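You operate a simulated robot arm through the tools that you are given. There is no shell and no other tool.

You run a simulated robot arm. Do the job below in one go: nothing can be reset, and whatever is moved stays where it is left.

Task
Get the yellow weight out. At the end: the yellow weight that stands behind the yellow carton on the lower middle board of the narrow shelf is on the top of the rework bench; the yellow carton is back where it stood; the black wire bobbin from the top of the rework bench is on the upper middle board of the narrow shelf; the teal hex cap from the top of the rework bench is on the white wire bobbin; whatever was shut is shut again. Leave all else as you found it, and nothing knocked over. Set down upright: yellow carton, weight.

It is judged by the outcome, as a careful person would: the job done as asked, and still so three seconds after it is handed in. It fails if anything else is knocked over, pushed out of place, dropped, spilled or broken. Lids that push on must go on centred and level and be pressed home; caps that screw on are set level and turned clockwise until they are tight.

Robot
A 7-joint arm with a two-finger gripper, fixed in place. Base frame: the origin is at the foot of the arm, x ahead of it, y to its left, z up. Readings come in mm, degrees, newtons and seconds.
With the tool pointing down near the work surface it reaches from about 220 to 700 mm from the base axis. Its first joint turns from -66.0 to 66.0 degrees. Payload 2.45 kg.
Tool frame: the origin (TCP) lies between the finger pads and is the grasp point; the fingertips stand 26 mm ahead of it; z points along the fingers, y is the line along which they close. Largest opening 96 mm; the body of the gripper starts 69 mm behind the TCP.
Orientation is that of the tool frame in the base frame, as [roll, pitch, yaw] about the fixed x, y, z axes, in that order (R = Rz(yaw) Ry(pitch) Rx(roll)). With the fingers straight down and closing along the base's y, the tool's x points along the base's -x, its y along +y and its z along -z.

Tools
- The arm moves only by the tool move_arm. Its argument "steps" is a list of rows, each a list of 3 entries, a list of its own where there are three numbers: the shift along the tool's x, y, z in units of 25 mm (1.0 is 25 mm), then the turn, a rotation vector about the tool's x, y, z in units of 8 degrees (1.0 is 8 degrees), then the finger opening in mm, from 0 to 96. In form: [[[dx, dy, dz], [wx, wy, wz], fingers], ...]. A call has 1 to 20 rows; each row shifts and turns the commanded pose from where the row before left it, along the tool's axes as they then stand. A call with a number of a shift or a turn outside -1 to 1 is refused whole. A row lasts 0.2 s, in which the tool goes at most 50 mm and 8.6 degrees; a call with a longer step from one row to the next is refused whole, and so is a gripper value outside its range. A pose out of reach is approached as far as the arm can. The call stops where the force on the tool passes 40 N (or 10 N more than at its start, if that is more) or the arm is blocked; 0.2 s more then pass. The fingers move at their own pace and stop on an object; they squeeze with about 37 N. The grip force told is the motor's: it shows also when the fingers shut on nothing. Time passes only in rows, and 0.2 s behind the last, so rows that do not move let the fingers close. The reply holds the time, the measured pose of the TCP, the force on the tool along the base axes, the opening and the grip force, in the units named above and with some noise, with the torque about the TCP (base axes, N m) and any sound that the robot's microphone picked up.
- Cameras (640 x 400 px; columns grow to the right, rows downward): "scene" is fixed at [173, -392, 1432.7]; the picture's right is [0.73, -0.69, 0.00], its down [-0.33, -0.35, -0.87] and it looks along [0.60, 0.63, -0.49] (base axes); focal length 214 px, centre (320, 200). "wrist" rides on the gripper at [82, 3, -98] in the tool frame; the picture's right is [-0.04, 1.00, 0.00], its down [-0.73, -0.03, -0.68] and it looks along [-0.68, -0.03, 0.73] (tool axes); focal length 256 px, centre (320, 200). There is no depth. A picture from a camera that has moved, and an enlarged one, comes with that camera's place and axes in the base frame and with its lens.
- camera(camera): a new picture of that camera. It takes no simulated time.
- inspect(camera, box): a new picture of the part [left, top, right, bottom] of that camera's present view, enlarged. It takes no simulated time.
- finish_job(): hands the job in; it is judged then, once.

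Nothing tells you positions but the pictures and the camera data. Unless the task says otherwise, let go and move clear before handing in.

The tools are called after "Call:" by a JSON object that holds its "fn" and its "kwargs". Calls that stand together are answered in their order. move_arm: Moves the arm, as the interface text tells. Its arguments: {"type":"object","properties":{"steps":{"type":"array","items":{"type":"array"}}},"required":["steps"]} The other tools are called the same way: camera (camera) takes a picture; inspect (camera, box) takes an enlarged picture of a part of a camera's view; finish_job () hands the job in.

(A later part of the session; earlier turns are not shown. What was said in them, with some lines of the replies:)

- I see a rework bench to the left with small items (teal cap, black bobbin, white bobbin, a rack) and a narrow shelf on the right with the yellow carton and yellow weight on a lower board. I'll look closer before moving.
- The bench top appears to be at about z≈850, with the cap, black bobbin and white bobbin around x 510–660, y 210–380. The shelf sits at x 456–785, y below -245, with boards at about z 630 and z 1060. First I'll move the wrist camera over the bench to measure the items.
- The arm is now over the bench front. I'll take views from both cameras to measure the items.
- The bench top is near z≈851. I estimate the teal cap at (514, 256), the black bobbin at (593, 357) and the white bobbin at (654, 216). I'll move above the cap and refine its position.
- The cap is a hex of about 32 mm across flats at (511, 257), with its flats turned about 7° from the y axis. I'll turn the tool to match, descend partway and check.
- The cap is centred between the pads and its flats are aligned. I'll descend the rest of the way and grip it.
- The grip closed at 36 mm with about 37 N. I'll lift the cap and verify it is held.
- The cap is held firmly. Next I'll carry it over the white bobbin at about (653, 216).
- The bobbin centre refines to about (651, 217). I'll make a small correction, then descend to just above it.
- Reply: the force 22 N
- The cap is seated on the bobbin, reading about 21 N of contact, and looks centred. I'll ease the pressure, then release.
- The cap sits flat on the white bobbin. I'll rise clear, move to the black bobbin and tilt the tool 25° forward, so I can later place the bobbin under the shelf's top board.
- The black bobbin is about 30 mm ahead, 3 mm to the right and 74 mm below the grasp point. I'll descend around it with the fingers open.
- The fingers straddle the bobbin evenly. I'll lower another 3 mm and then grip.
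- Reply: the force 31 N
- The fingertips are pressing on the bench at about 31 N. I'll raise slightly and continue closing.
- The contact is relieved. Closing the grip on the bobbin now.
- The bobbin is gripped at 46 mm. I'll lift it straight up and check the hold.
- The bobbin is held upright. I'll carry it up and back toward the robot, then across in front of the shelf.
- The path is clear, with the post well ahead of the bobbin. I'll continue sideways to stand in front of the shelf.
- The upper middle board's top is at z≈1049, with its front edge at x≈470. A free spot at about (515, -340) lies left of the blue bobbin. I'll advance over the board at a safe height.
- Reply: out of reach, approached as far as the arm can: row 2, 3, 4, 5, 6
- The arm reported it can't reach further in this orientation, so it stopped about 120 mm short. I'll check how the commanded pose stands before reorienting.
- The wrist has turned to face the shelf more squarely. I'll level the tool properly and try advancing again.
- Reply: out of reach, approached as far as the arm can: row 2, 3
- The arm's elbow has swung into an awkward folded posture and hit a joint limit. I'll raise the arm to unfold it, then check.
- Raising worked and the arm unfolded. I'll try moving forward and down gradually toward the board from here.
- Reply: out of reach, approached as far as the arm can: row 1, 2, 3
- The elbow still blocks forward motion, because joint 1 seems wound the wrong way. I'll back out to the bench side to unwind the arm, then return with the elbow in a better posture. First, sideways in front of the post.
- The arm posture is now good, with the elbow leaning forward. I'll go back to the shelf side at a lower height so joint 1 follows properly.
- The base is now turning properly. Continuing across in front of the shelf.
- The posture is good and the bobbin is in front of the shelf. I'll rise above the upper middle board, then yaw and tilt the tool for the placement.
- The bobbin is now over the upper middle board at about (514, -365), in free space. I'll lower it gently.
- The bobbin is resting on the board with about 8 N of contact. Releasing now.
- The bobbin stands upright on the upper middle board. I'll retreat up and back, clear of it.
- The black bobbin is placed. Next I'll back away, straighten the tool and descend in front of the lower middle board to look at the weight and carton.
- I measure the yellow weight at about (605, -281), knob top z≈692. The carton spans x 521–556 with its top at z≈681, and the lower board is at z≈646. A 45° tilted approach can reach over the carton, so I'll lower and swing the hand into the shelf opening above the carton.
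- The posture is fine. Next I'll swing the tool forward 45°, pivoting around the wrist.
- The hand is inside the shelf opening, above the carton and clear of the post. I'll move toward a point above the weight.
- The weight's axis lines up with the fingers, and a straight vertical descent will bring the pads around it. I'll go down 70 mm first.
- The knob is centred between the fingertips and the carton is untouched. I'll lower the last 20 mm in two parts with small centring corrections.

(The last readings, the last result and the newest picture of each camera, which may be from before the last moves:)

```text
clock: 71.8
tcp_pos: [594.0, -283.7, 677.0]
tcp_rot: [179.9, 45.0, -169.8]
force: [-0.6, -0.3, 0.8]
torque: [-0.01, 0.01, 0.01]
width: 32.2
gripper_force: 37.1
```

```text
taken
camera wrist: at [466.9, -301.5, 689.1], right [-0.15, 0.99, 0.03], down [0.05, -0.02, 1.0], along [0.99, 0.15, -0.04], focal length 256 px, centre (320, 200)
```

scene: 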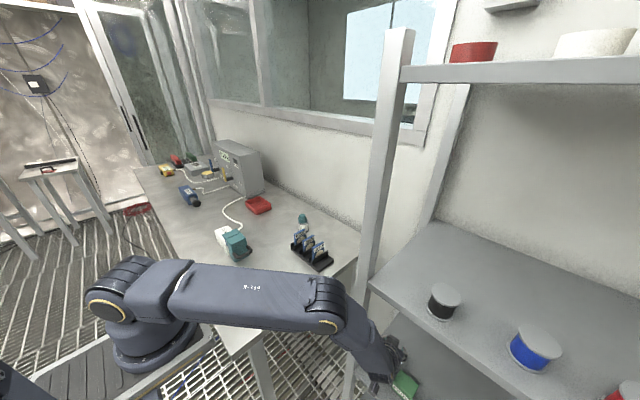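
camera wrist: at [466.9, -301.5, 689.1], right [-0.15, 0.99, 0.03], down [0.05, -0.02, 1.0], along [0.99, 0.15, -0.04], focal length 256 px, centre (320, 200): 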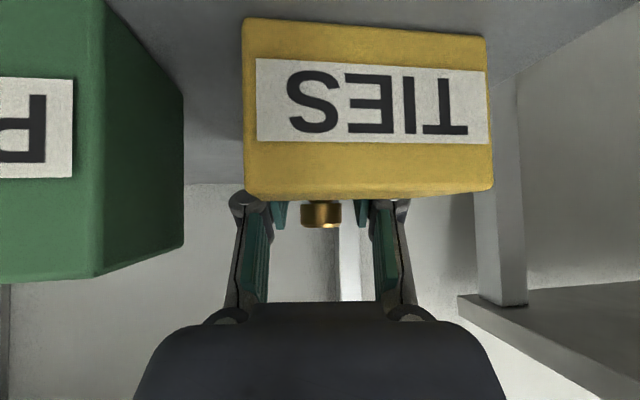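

The weight's body is gripped at 32 mm. Lifting straight up.

Call:
{"fn": "move_arm", "kwargs": {"steps": [[[-0.28, 0, -0.28], [0, 0, 0], 26], [[-0.55, 0, -0.55], [0, 0, 0], 26], [[-0.7, 0, -0.7], [0, 0, 0], 26], [[-0.7, 0, -0.7], [0, 0, 0], 26], [[-0.5, 0, -0.5], [0, 0, 0], 26], [[0, 0, 0], [0, 0, 0], 26]]}}

Call:
{"fn": "camera", "kwargs": {"camera": "wrist"}}

Call:
{"fn": "camera", "kwargs": {"camera": "scene"}}

```text
clock: 73.2
tcp_pos: [594.2, -284.1, 774.9]
tcp_rot: [-180.0, 44.9, -169.9]
force: [-0.3, 0.2, -2.5]
torque: [0.01, 0.05, -0.01]
width: 32.4
gripper_force: 37.0
```

```text
taken
camera wrist: at [468.0, -300.9, 786.0], right [-0.15, 0.99, 0.03], down [0.05, -0.02, 1.0], along [0.99, 0.15, -0.04], focal length 256 px, centre (320, 200)
```

wrist: 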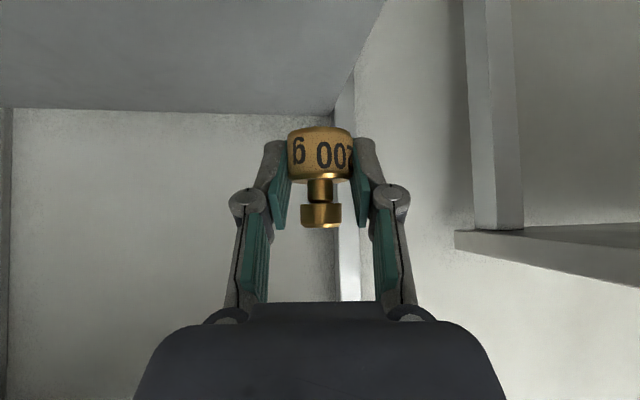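

```text
taken
```

scene: 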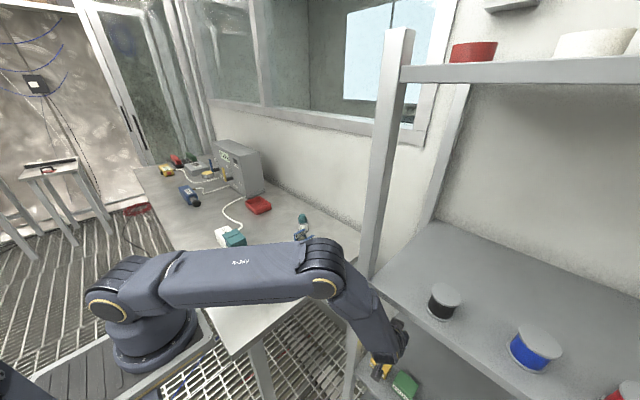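

The weight is held upright. I'll retrace my path out of the shelf, swinging the tool back to vertical around the wrist.

Call:
{"fn": "move_arm", "kwargs": {"steps": [[[-0.067, 0.05, -0.803], [0, 0, 0], 26], [[-0.067, 0.05, -0.803], [0, 0, 0], 26], [[-0.067, 0.05, -0.803], [0, 0, 0], 26], [[-0.067, 0.05, -0.803], [0, 0, 0], 26], [[-0.067, 0.05, -0.803], [0, 0, 0], 26], [[0.914, 0, -0.051], [0, 0.8, 0], 26], [[0.914, 0, -0.051], [0, 0.8, 0], 26], [[0.914, 0, -0.051], [0, 0.8, 0], 26], [[0.914, 0, -0.051], [0, 0.8, 0], 26], [[0.914, 0, -0.051], [0, 0.8, 0], 26], [[0.914, 0, -0.051], [0, 0.8, 0], 26], [[0.914, 0, -0.051], [0, 0.8, 0], 26], [[0, 0, 0], [0, 0, 0], 26]]}}

Call:
{"fn": "camera", "kwargs": {"camera": "wrist"}}

Call:
{"fn": "camera", "kwargs": {"camera": "scene"}}

```text
clock: 76.0
tcp_pos: [384.7, -313.2, 790.6]
tcp_rot: [179.9, 0.0, -169.9]
force: [-0.3, -0.2, -1.2]
torque: [0.02, 0.01, -0.03]
width: 32.5
gripper_force: 37.5
```

```text
taken
camera wrist: at [304.0, -323.8, 889.5], right [-0.14, 0.99, 0.0], down [0.73, 0.1, 0.68], along [0.67, 0.09, -0.73], focal length 256 px, centre (320, 200)
```

wrist: 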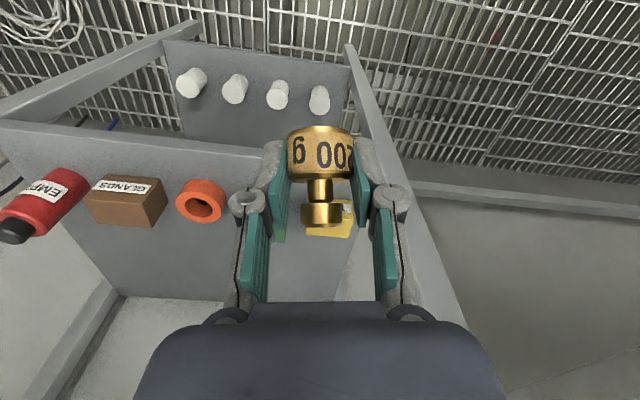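

```text
taken
```

scene: 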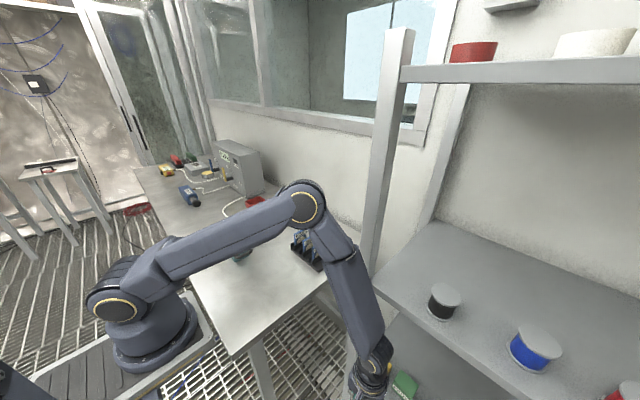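

The weight is out of the shelf. I'll rise and then move across toward the bench.

Call:
{"fn": "move_arm", "kwargs": {"steps": [[[0, 0, -0.9], [0, 0, 0.625], 26], [[0, 0, -0.9], [0, 0, 0.625], 26], [[0, 0, -0.98], [0, 0, 0], 26], [[0, 0, -0.98], [0, 0, 0], 26], [[0, 0, -0.98], [0, 0, 0], 26], [[0, 0, -0.98], [0, 0, 0], 26], [[0, 0, -0.98], [0, 0, 0], 26], [[0, 0, -0.98], [0, 0, 0], 26], [[0, 0, -0.98], [0, 0, 0], 26], [[-0.05, 0.98, 0], [0, 0, 0], 26], [[-0.05, 0.98, 0], [0, 0, 0], 26], [[-0.05, 0.98, 0], [0, 0, 0], 26], [[-0.05, 0.98, 0], [0, 0, 0], 26], [[-0.05, 0.98, 0], [0, 0, 0], 26], [[-0.05, 0.98, 0], [0, 0, 0], 26], [[-0.05, 0.98, 0], [0, 0, 0], 26], [[-0.05, 0.98, 0], [0, 0, 0], 26], [[0, 0, 0], [0, 0, 0], 26]]}}

Call:
{"fn": "camera", "kwargs": {"camera": "scene"}}

```text
clock: 79.8
tcp_pos: [395.1, -119.0, 1008.6]
tcp_rot: [-180.0, 0.1, -179.8]
force: [0.3, -1.1, -0.4]
torque: [-0.02, 0.0, -0.02]
width: 32.5
gripper_force: 37.3
```

```text
taken
```

scene: 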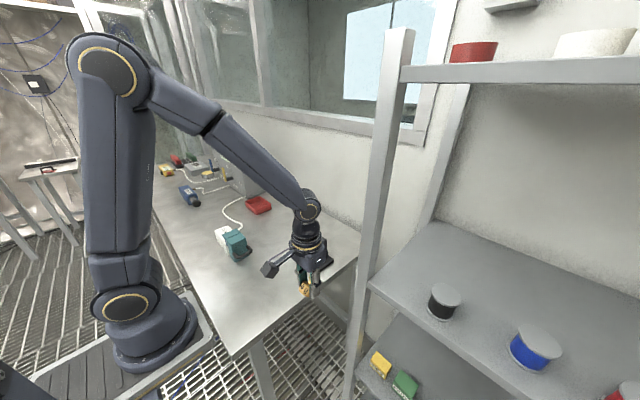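

Posture and weight are fine. I'll continue over the bench and turn the tool toward the free area.

Call:
{"fn": "move_arm", "kwargs": {"steps": [[[-0.136, 0.957, -0.229], [0, 0, 0], 26], [[-0.136, 0.957, -0.229], [0, 0, 0], 26], [[-0.136, 0.957, -0.229], [0, 0, 0], 26], [[-0.136, 0.957, -0.229], [0, 0, 0], 26], [[-0.136, 0.957, -0.229], [0, 0, 0], 26], [[-0.136, 0.957, -0.229], [0, 0, 0], 26], [[-0.136, 0.957, -0.229], [0, 0, 0], 26], [[-0.136, 0.957, -0.229], [0, 0, 0], 26], [[-0.136, 0.957, -0.229], [0, 0, 0], 26], [[-0.136, 0.957, -0.229], [0, 0, 0], 26], [[-0.136, 0.957, -0.229], [0, 0, 0], 26], [[-0.136, 0.957, -0.229], [0, 0, 0], 26], [[-0.136, 0.957, -0.229], [0, 0, 0], 26], [[-0.136, 0.957, -0.229], [0, 0, 0], 26], [[-0.136, 0.957, -0.229], [0, 0, 0], 26], [[0, 0, 0], [0, 0, 0], 26]]}}

Call:
{"fn": "move_arm", "kwargs": {"steps": [[[0, 0, 0], [0, 0, -0.875], 26], [[0, 0, 0], [0, 0, -0.875], 26], [[0, 0, 0], [0, 0, -0.875], 26], [[0, 0, 0], [0, 0, -0.875], 26], [[0, 0, 0], [0, 0, -0.875], 26], [[-0.914, 0, -0.051], [0, -0.8, 0], 26], [[-0.914, 0, -0.051], [0, -0.8, 0], 26], [[-0.914, 0, -0.051], [0, -0.8, 0], 26], [[-0.914, 0, -0.051], [0, -0.8, 0], 26], [[-0.914, 0, -0.051], [0, -0.8, 0], 26], [[-0.914, 0, -0.051], [0, -0.8, 0], 26], [[-0.914, 0, -0.051], [0, -0.8, 0], 26], [[0, 0, 0], [0, 0, 0], 26]]}}

Call:
{"fn": "camera", "kwargs": {"camera": "scene"}}

Call:
{"fn": "camera", "kwargs": {"camera": "wrist"}}

```text
clock: 83.2
tcp_pos: [444.9, 241.9, 1092.3]
tcp_rot: [180.0, 0.1, -180.0]
force: [-0.2, -0.7, -1.8]
torque: [0.01, 0.01, 0.0]
width: 32.3
gripper_force: 36.6
```

```text
clock: 86.0
tcp_pos: [562.6, 323.7, 1151.7]
tcp_rot: [-179.9, 44.9, -144.9]
force: [0.2, 1.0, -1.2]
torque: [0.0, 0.01, 0.03]
width: 32.3
gripper_force: 36.3
```

```text
taken
```

scene: 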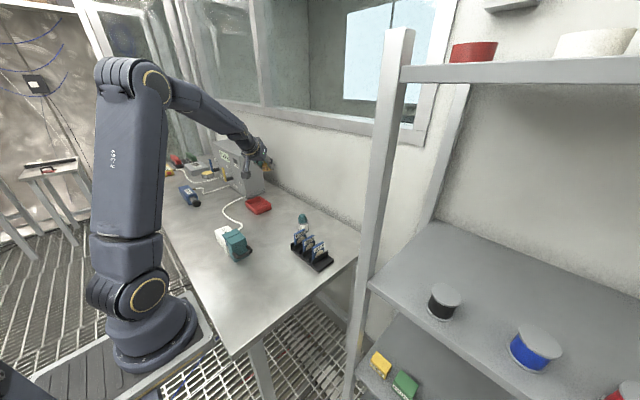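

```text
taken
camera wrist: at [456.7, 254.8, 1163.9], right [-0.55, 0.83, 0.03], down [0.05, 0.0, 1.0], along [0.83, 0.55, -0.04], focal length 256 px, centre (320, 200)
```

wrist: 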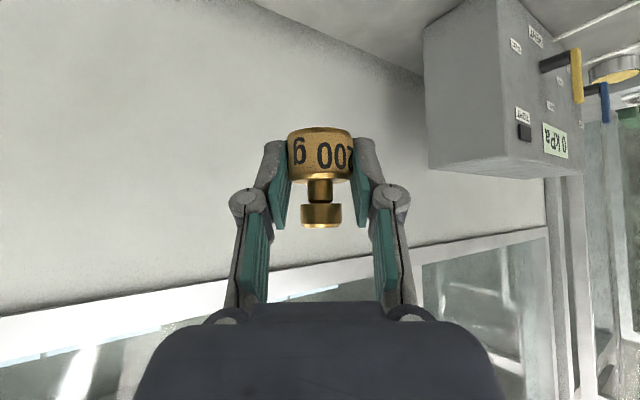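

The weight is upright and above the free area, now heading for about (573, 331). I'll descend vertically.

Call:
{"fn": "move_arm", "kwargs": {"steps": [[[0.706, 0, 0.708], [0, 0, 0], 26], [[0.706, 0, 0.708], [0, 0, 0], 26], [[0.706, 0, 0.708], [0, 0, 0], 26], [[0.706, 0, 0.708], [0, 0, 0], 26], [[0.706, 0, 0.708], [0, 0, 0], 26], [[0.706, 0, 0.708], [0, 0, 0], 26], [[0.706, 0, 0.708], [0, 0, 0], 26], [[0.706, 0, 0.708], [0, 0, 0], 26], [[0.706, 0, 0.708], [0, 0, 0], 26], [[0, 0, 0], [0, 0, 0], 26]]}}

Call:
{"fn": "camera", "kwargs": {"camera": "wrist"}}

Call:
{"fn": "inspect", "kwargs": {"camera": "scene", "box": [200, 160, 340, 270]}}

```text
clock: 88.2
tcp_pos: [564.8, 323.4, 928.0]
tcp_rot: [-179.8, 44.9, -144.8]
force: [-0.3, -0.1, -1.6]
torque: [-0.03, -0.02, -0.01]
width: 32.3
gripper_force: 37.4
```

```text
taken
camera wrist: at [458.2, 254.8, 940.2], right [-0.55, 0.83, 0.03], down [0.05, 0.0, 1.0], along [0.83, 0.55, -0.04], focal length 256 px, centre (320, 200)
```

wrist: 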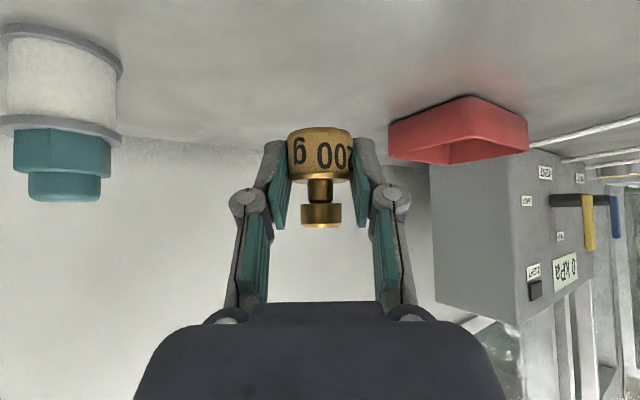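

```text
3.64 times, centred on (270, 215) of scene
camera zoom: at [173.0, -392.0, 1432.7], right [0.73, -0.69, 0.0], down [-0.33, -0.35, -0.87], along [0.6, 0.63, -0.49], focal length 780 px, centre (502, 146)
```

zoom: 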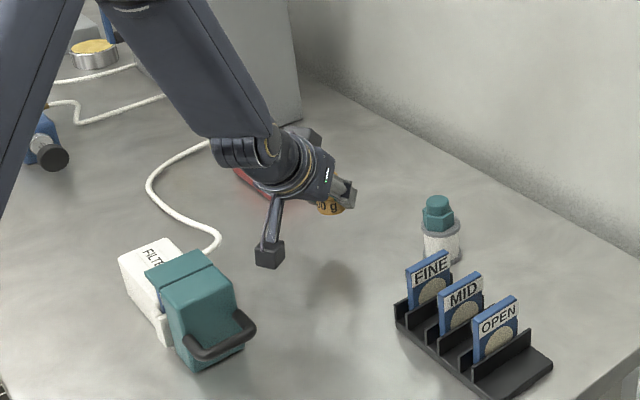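

Call:
{"fn": "move_arm", "kwargs": {"steps": [[[0.494, 0, 0.496], [0, 0, 0], 26], [[0.494, 0, 0.496], [0, 0, 0], 26], [[0.2, 0, 0.2], [0, 0, 0], 26], [[0, 0, 0], [0, 0, 0], 26]]}}

Call:
{"fn": "camera", "kwargs": {"camera": "wrist"}}

```text
clock: 89.2
tcp_pos: [564.2, 325.0, 886.9]
tcp_rot: [-179.9, 44.9, -144.8]
force: [0.1, -0.8, -1.5]
torque: [-0.01, 0.03, -0.03]
width: 32.1
gripper_force: 37.5
```

```text
taken
camera wrist: at [457.3, 254.8, 898.0], right [-0.55, 0.83, 0.03], down [0.05, 0.0, 1.0], along [0.83, 0.55, -0.04], focal length 256 px, centre (320, 200)
```

wrist: 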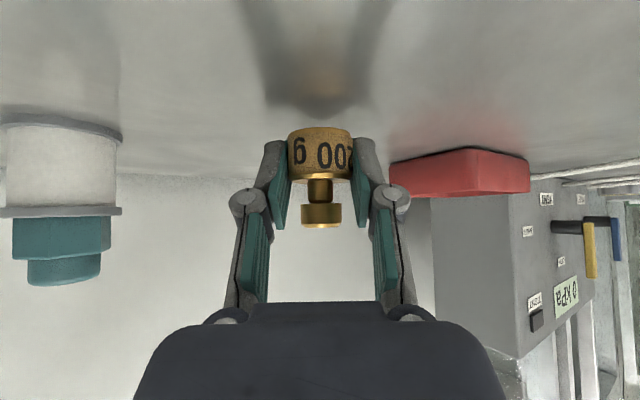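

Call:
{"fn": "move_arm", "kwargs": {"steps": [[[0.0565, 0, 0.0566], [0, 0, 0], 26], [[0.0565, 0, 0.0566], [0, 0, 0], 26], [[0.0565, 0, 0.0566], [0, 0, 0], 26], [[0, 0, 0], [0, 0, 0], 26]]}}

```text
clock: 90.2
tcp_pos: [564.0, 323.0, 880.7]
tcp_rot: [180.0, 44.8, -144.9]
force: [-0.1, 0.4, -2.1]
torque: [0.0, -0.01, 0.01]
width: 32.1
gripper_force: 37.4
```

Call:
{"fn": "move_arm", "kwargs": {"steps": [[[0.0565, 0, 0.0566], [0, 0, 0], 26], [[0, 0, 0], [0, 0, 0], 26]]}}

Call:
{"fn": "inspect", "kwargs": {"camera": "wrist", "box": [240, 80, 400, 240]}}

```text
clock: 90.8
tcp_pos: [564.2, 322.8, 878.6]
tcp_rot: [-179.8, 44.8, -144.8]
force: [0.2, -0.2, -2.3]
torque: [-0.01, 0.02, 0.0]
width: 32.1
gripper_force: 36.9
```

```text
2.50 times, centred on (320, 160) of wrist
camera zoom: at [457.8, 254.5, 890.2], right [-0.55, 0.83, 0.03], down [0.05, 0.0, 1.0], along [0.83, 0.55, -0.04], focal length 640 px, centre (320, 300)
```

zoom: 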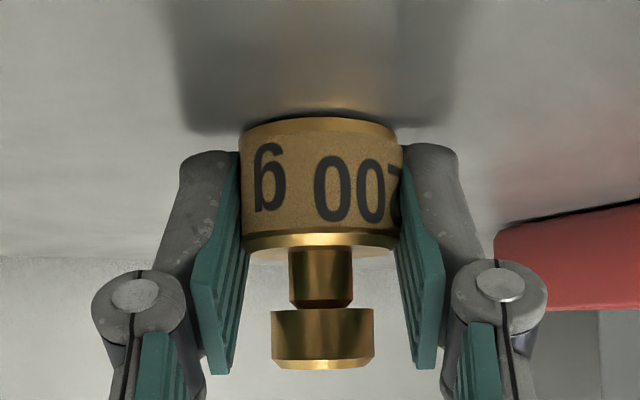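

Call:
{"fn": "move_arm", "kwargs": {"steps": [[[0.0283, 0, 0.0283], [0, 0, 0], 26], [[0, 0, 0], [0, 0, 0], 26]]}}

```text
clock: 91.4
tcp_pos: [566.3, 323.1, 877.5]
tcp_rot: [-180.0, 44.8, -144.7]
force: [0.5, 0.2, -1.8]
torque: [-0.02, -0.01, 0.01]
width: 32.5
gripper_force: 37.1
```

Call:
{"fn": "move_arm", "kwargs": {"steps": [[[0.0283, 0, 0.0283], [0, 0, 0], 26], [[0, 0, 0], [0, 0, 0], 26]]}}

```text
clock: 92.0
tcp_pos: [563.4, 323.2, 878.1]
tcp_rot: [180.0, 45.0, -144.9]
force: [-0.9, -0.9, 4.2]
torque: [-0.14, -0.04, -0.02]
width: 32.3
gripper_force: 36.6
```

Contact with the bench is felt. I'll release the weight slowly.

Call:
{"fn": "move_arm", "kwargs": {"steps": [[[0, 0, 0], [0, 0, 0], 34], [[0, 0, 0], [0, 0, 0], 38], [[0, 0, 0], [0, 0, 0], 44], [[0, 0, 0], [0, 0, 0], 50], [[0, 0, 0], [0, 0, 0], 54], [[0, 0, 0], [0, 0, 0], 54]]}}

Call:
{"fn": "inspect", "kwargs": {"camera": "wrist", "box": [240, 80, 400, 240]}}

Call:
{"fn": "inspect", "kwargs": {"camera": "scene", "box": [230, 180, 320, 240]}}

```text
clock: 93.4
tcp_pos: [563.5, 323.8, 877.2]
tcp_rot: [-179.9, 44.8, -144.8]
force: [-0.3, 0.0, -0.5]
torque: [-0.01, -0.04, 0.01]
width: 53.9
gripper_force: 0.1
```

```text
2.50 times, centred on (320, 160) of wrist
camera zoom: at [457.6, 254.4, 888.5], right [-0.55, 0.83, 0.03], down [0.05, 0.0, 1.0], along [0.83, 0.55, -0.04], focal length 640 px, centre (320, 300)
```

zoom: 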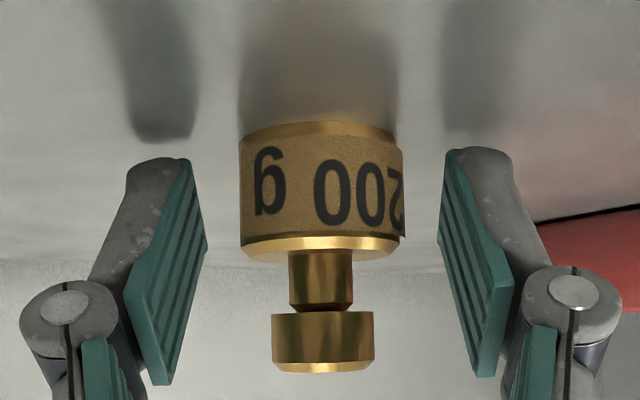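

```text
6.67 times, centred on (275, 210) of scene
camera zoom: at [173.0, -392.0, 1432.7], right [0.73, -0.69, 0.0], down [-0.33, -0.35, -0.87], along [0.6, 0.63, -0.49], focal length 1430 px, centre (620, 133)
```

zoom: 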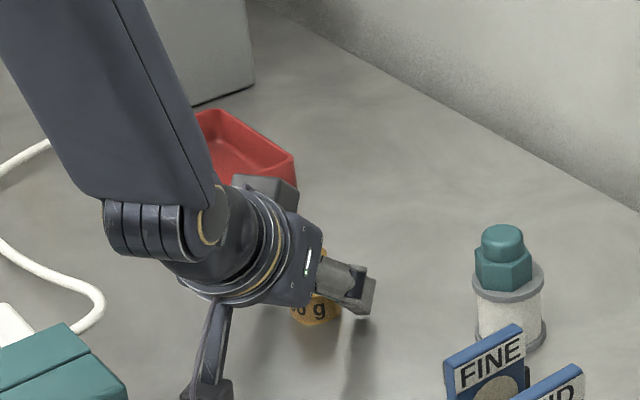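

The weight stands upright on the bench. I'll lift clear vertically.

Call:
{"fn": "move_arm", "kwargs": {"steps": [[[-0.353, 0, -0.354], [0, 0, 0], 54], [[-0.706, 0, -0.708], [0, 0, 0], 54], [[-0.706, 0, -0.708], [0, 0, 0], 54], [[-0.706, 0, -0.708], [0, 0, 0], 54], [[-0.706, 0, -0.708], [0, 0, 0], 54], [[-0.706, 0, -0.708], [0, 0, 0], 54], [[-0.706, 0, -0.708], [0, 0, 0], 54], [[0, 0, 0], [0, 0, 0], 54]]}}

Call:
{"fn": "camera", "kwargs": {"camera": "wrist"}}

Call:
{"fn": "camera", "kwargs": {"camera": "scene"}}

Call:
{"fn": "inspect", "kwargs": {"camera": "scene", "box": [210, 180, 340, 270]}}

Call:
{"fn": "inspect", "kwargs": {"camera": "scene", "box": [340, 260, 480, 400]}}

```text
clock: 95.2
tcp_pos: [563.6, 322.4, 1040.8]
tcp_rot: [-179.9, 44.8, -144.8]
force: [-0.1, -0.8, -0.1]
torque: [-0.02, 0.0, 0.02]
width: 54.2
gripper_force: 0.0
```

```text
taken
camera wrist: at [457.4, 254.0, 1052.2], right [-0.55, 0.83, 0.03], down [0.05, 0.0, 1.0], along [0.83, 0.55, -0.04], focal length 256 px, centre (320, 200)
```

wrist: 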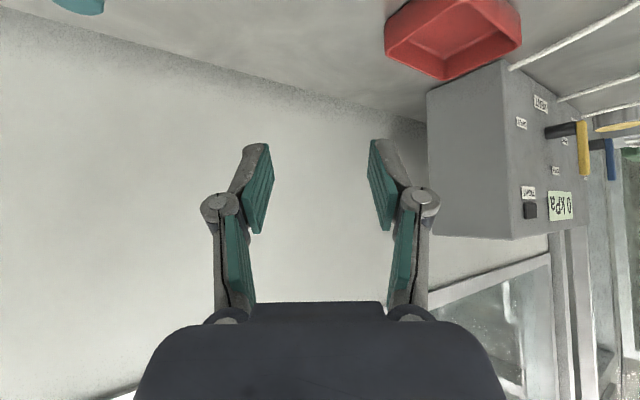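

```text
taken
```

scene: 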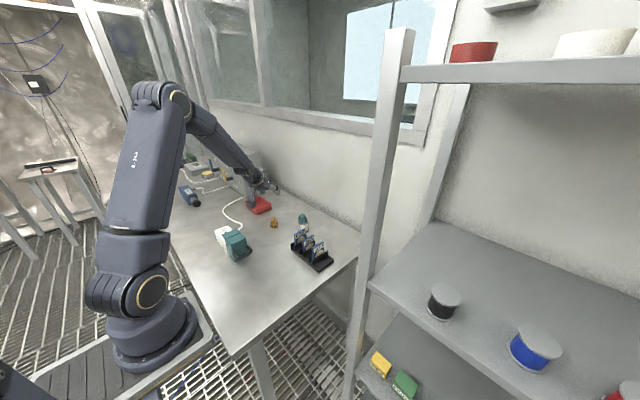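

```text
4.44 times, centred on (275, 225) of scene
camera zoom: at [173.0, -392.0, 1432.7], right [0.73, -0.69, 0.0], down [-0.33, -0.35, -0.87], along [0.6, 0.63, -0.49], focal length 953 px, centre (520, 89)
```

zoom: 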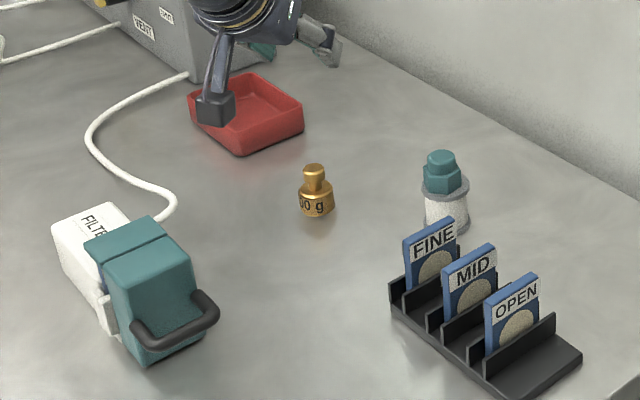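

```text
2.86 times, centred on (410, 330) of scene
camera zoom: at [173.0, -392.0, 1432.7], right [0.73, -0.69, 0.0], down [-0.33, -0.35, -0.87], along [0.6, 0.63, -0.49], focal length 613 px, centre (63, -171)
```

zoom: 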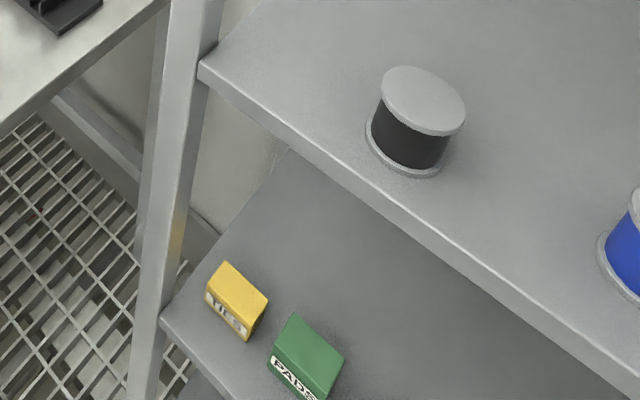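

All four items look placed. I'll compare the carton with its initial view and check the cap's seating before finishing.

Call:
{"fn": "inspect", "kwargs": {"camera": "scene", "box": [340, 300, 500, 400]}}

Call:
{"fn": "inspect", "kwargs": {"camera": "scene", "box": [280, 200, 330, 240]}}

Call:
{"fn": "inspect", "kwargs": {"camera": "scene", "box": [120, 130, 300, 240]}}

```text
4.00 times, centred on (420, 350) of scene
camera zoom: at [173.0, -392.0, 1432.7], right [0.73, -0.69, 0.0], down [-0.33, -0.35, -0.87], along [0.6, 0.63, -0.49], focal length 858 px, centre (-80, -400)
```

zoom: 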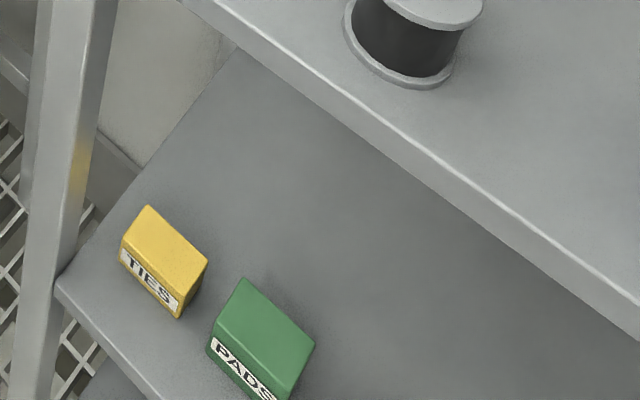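

```text
10.00 times, centred on (305, 220) of scene
camera zoom: at [173.0, -392.0, 1432.7], right [0.73, -0.69, 0.0], down [-0.33, -0.35, -0.87], along [0.6, 0.63, -0.49], focal length 2145 px, centre (470, 0)
```

zoom: 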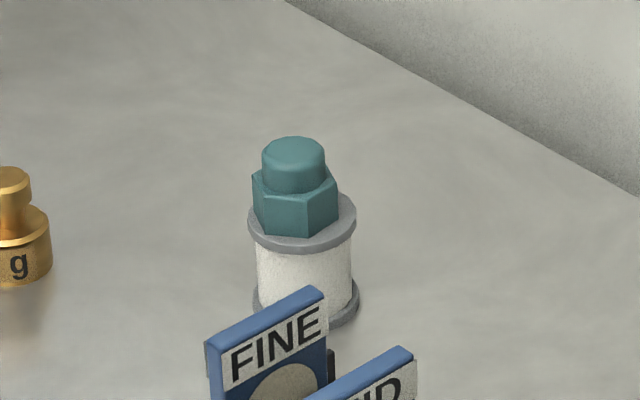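

```text
3.56 times, centred on (210, 185) of scene
camera zoom: at [173.0, -392.0, 1432.7], right [0.73, -0.69, 0.0], down [-0.33, -0.35, -0.87], along [0.6, 0.63, -0.49], focal length 763 px, centre (711, 253)
```

zoom: 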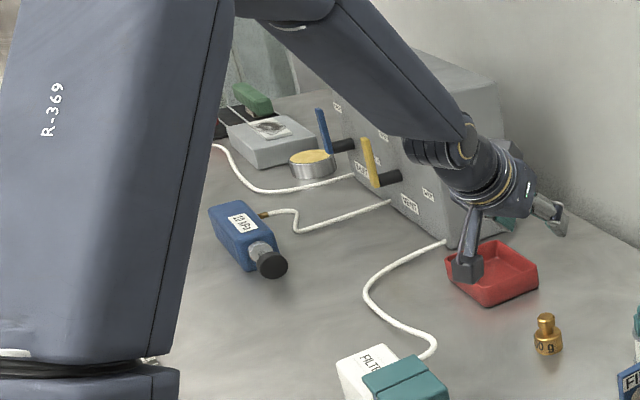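

The carton and green box match the initial view exactly. The weight stands upright on the bench, the cap rests level on the white bobbin, and the black bobbin is on the upper middle board. Nothing was opened, and the gripper is empty and clear, so I'm handing in.

Call:
{"fn": "finish_job", "kwargs": {}}

```text
The job is handed in.
```

The job is handed in, and in the last pictures everything was where you asked.

- **Yellow weight:** it stands upright on the rework bench, in the clear area between the red tray and the white bobbin.
- **Yellow carton:** I never moved it. I reached over it to take the weight, and it looks the same as in the first picture.
- **Black bobbin:** it stands upright on the upper middle board of the narrow shelf, to the left of the blue bobbin.
- **Teal hex cap:** it rests level on the white bobbin, about 3 mm off centre. I left it there because it looked stable.
- **Anything shut:** I opened nothing, so nothing needed shutting.

While I carried the black bobbin to the shelf, the arm got stuck at a joint limit twice. I backed out and came in again from a better angle. Nothing was bumped or dropped.
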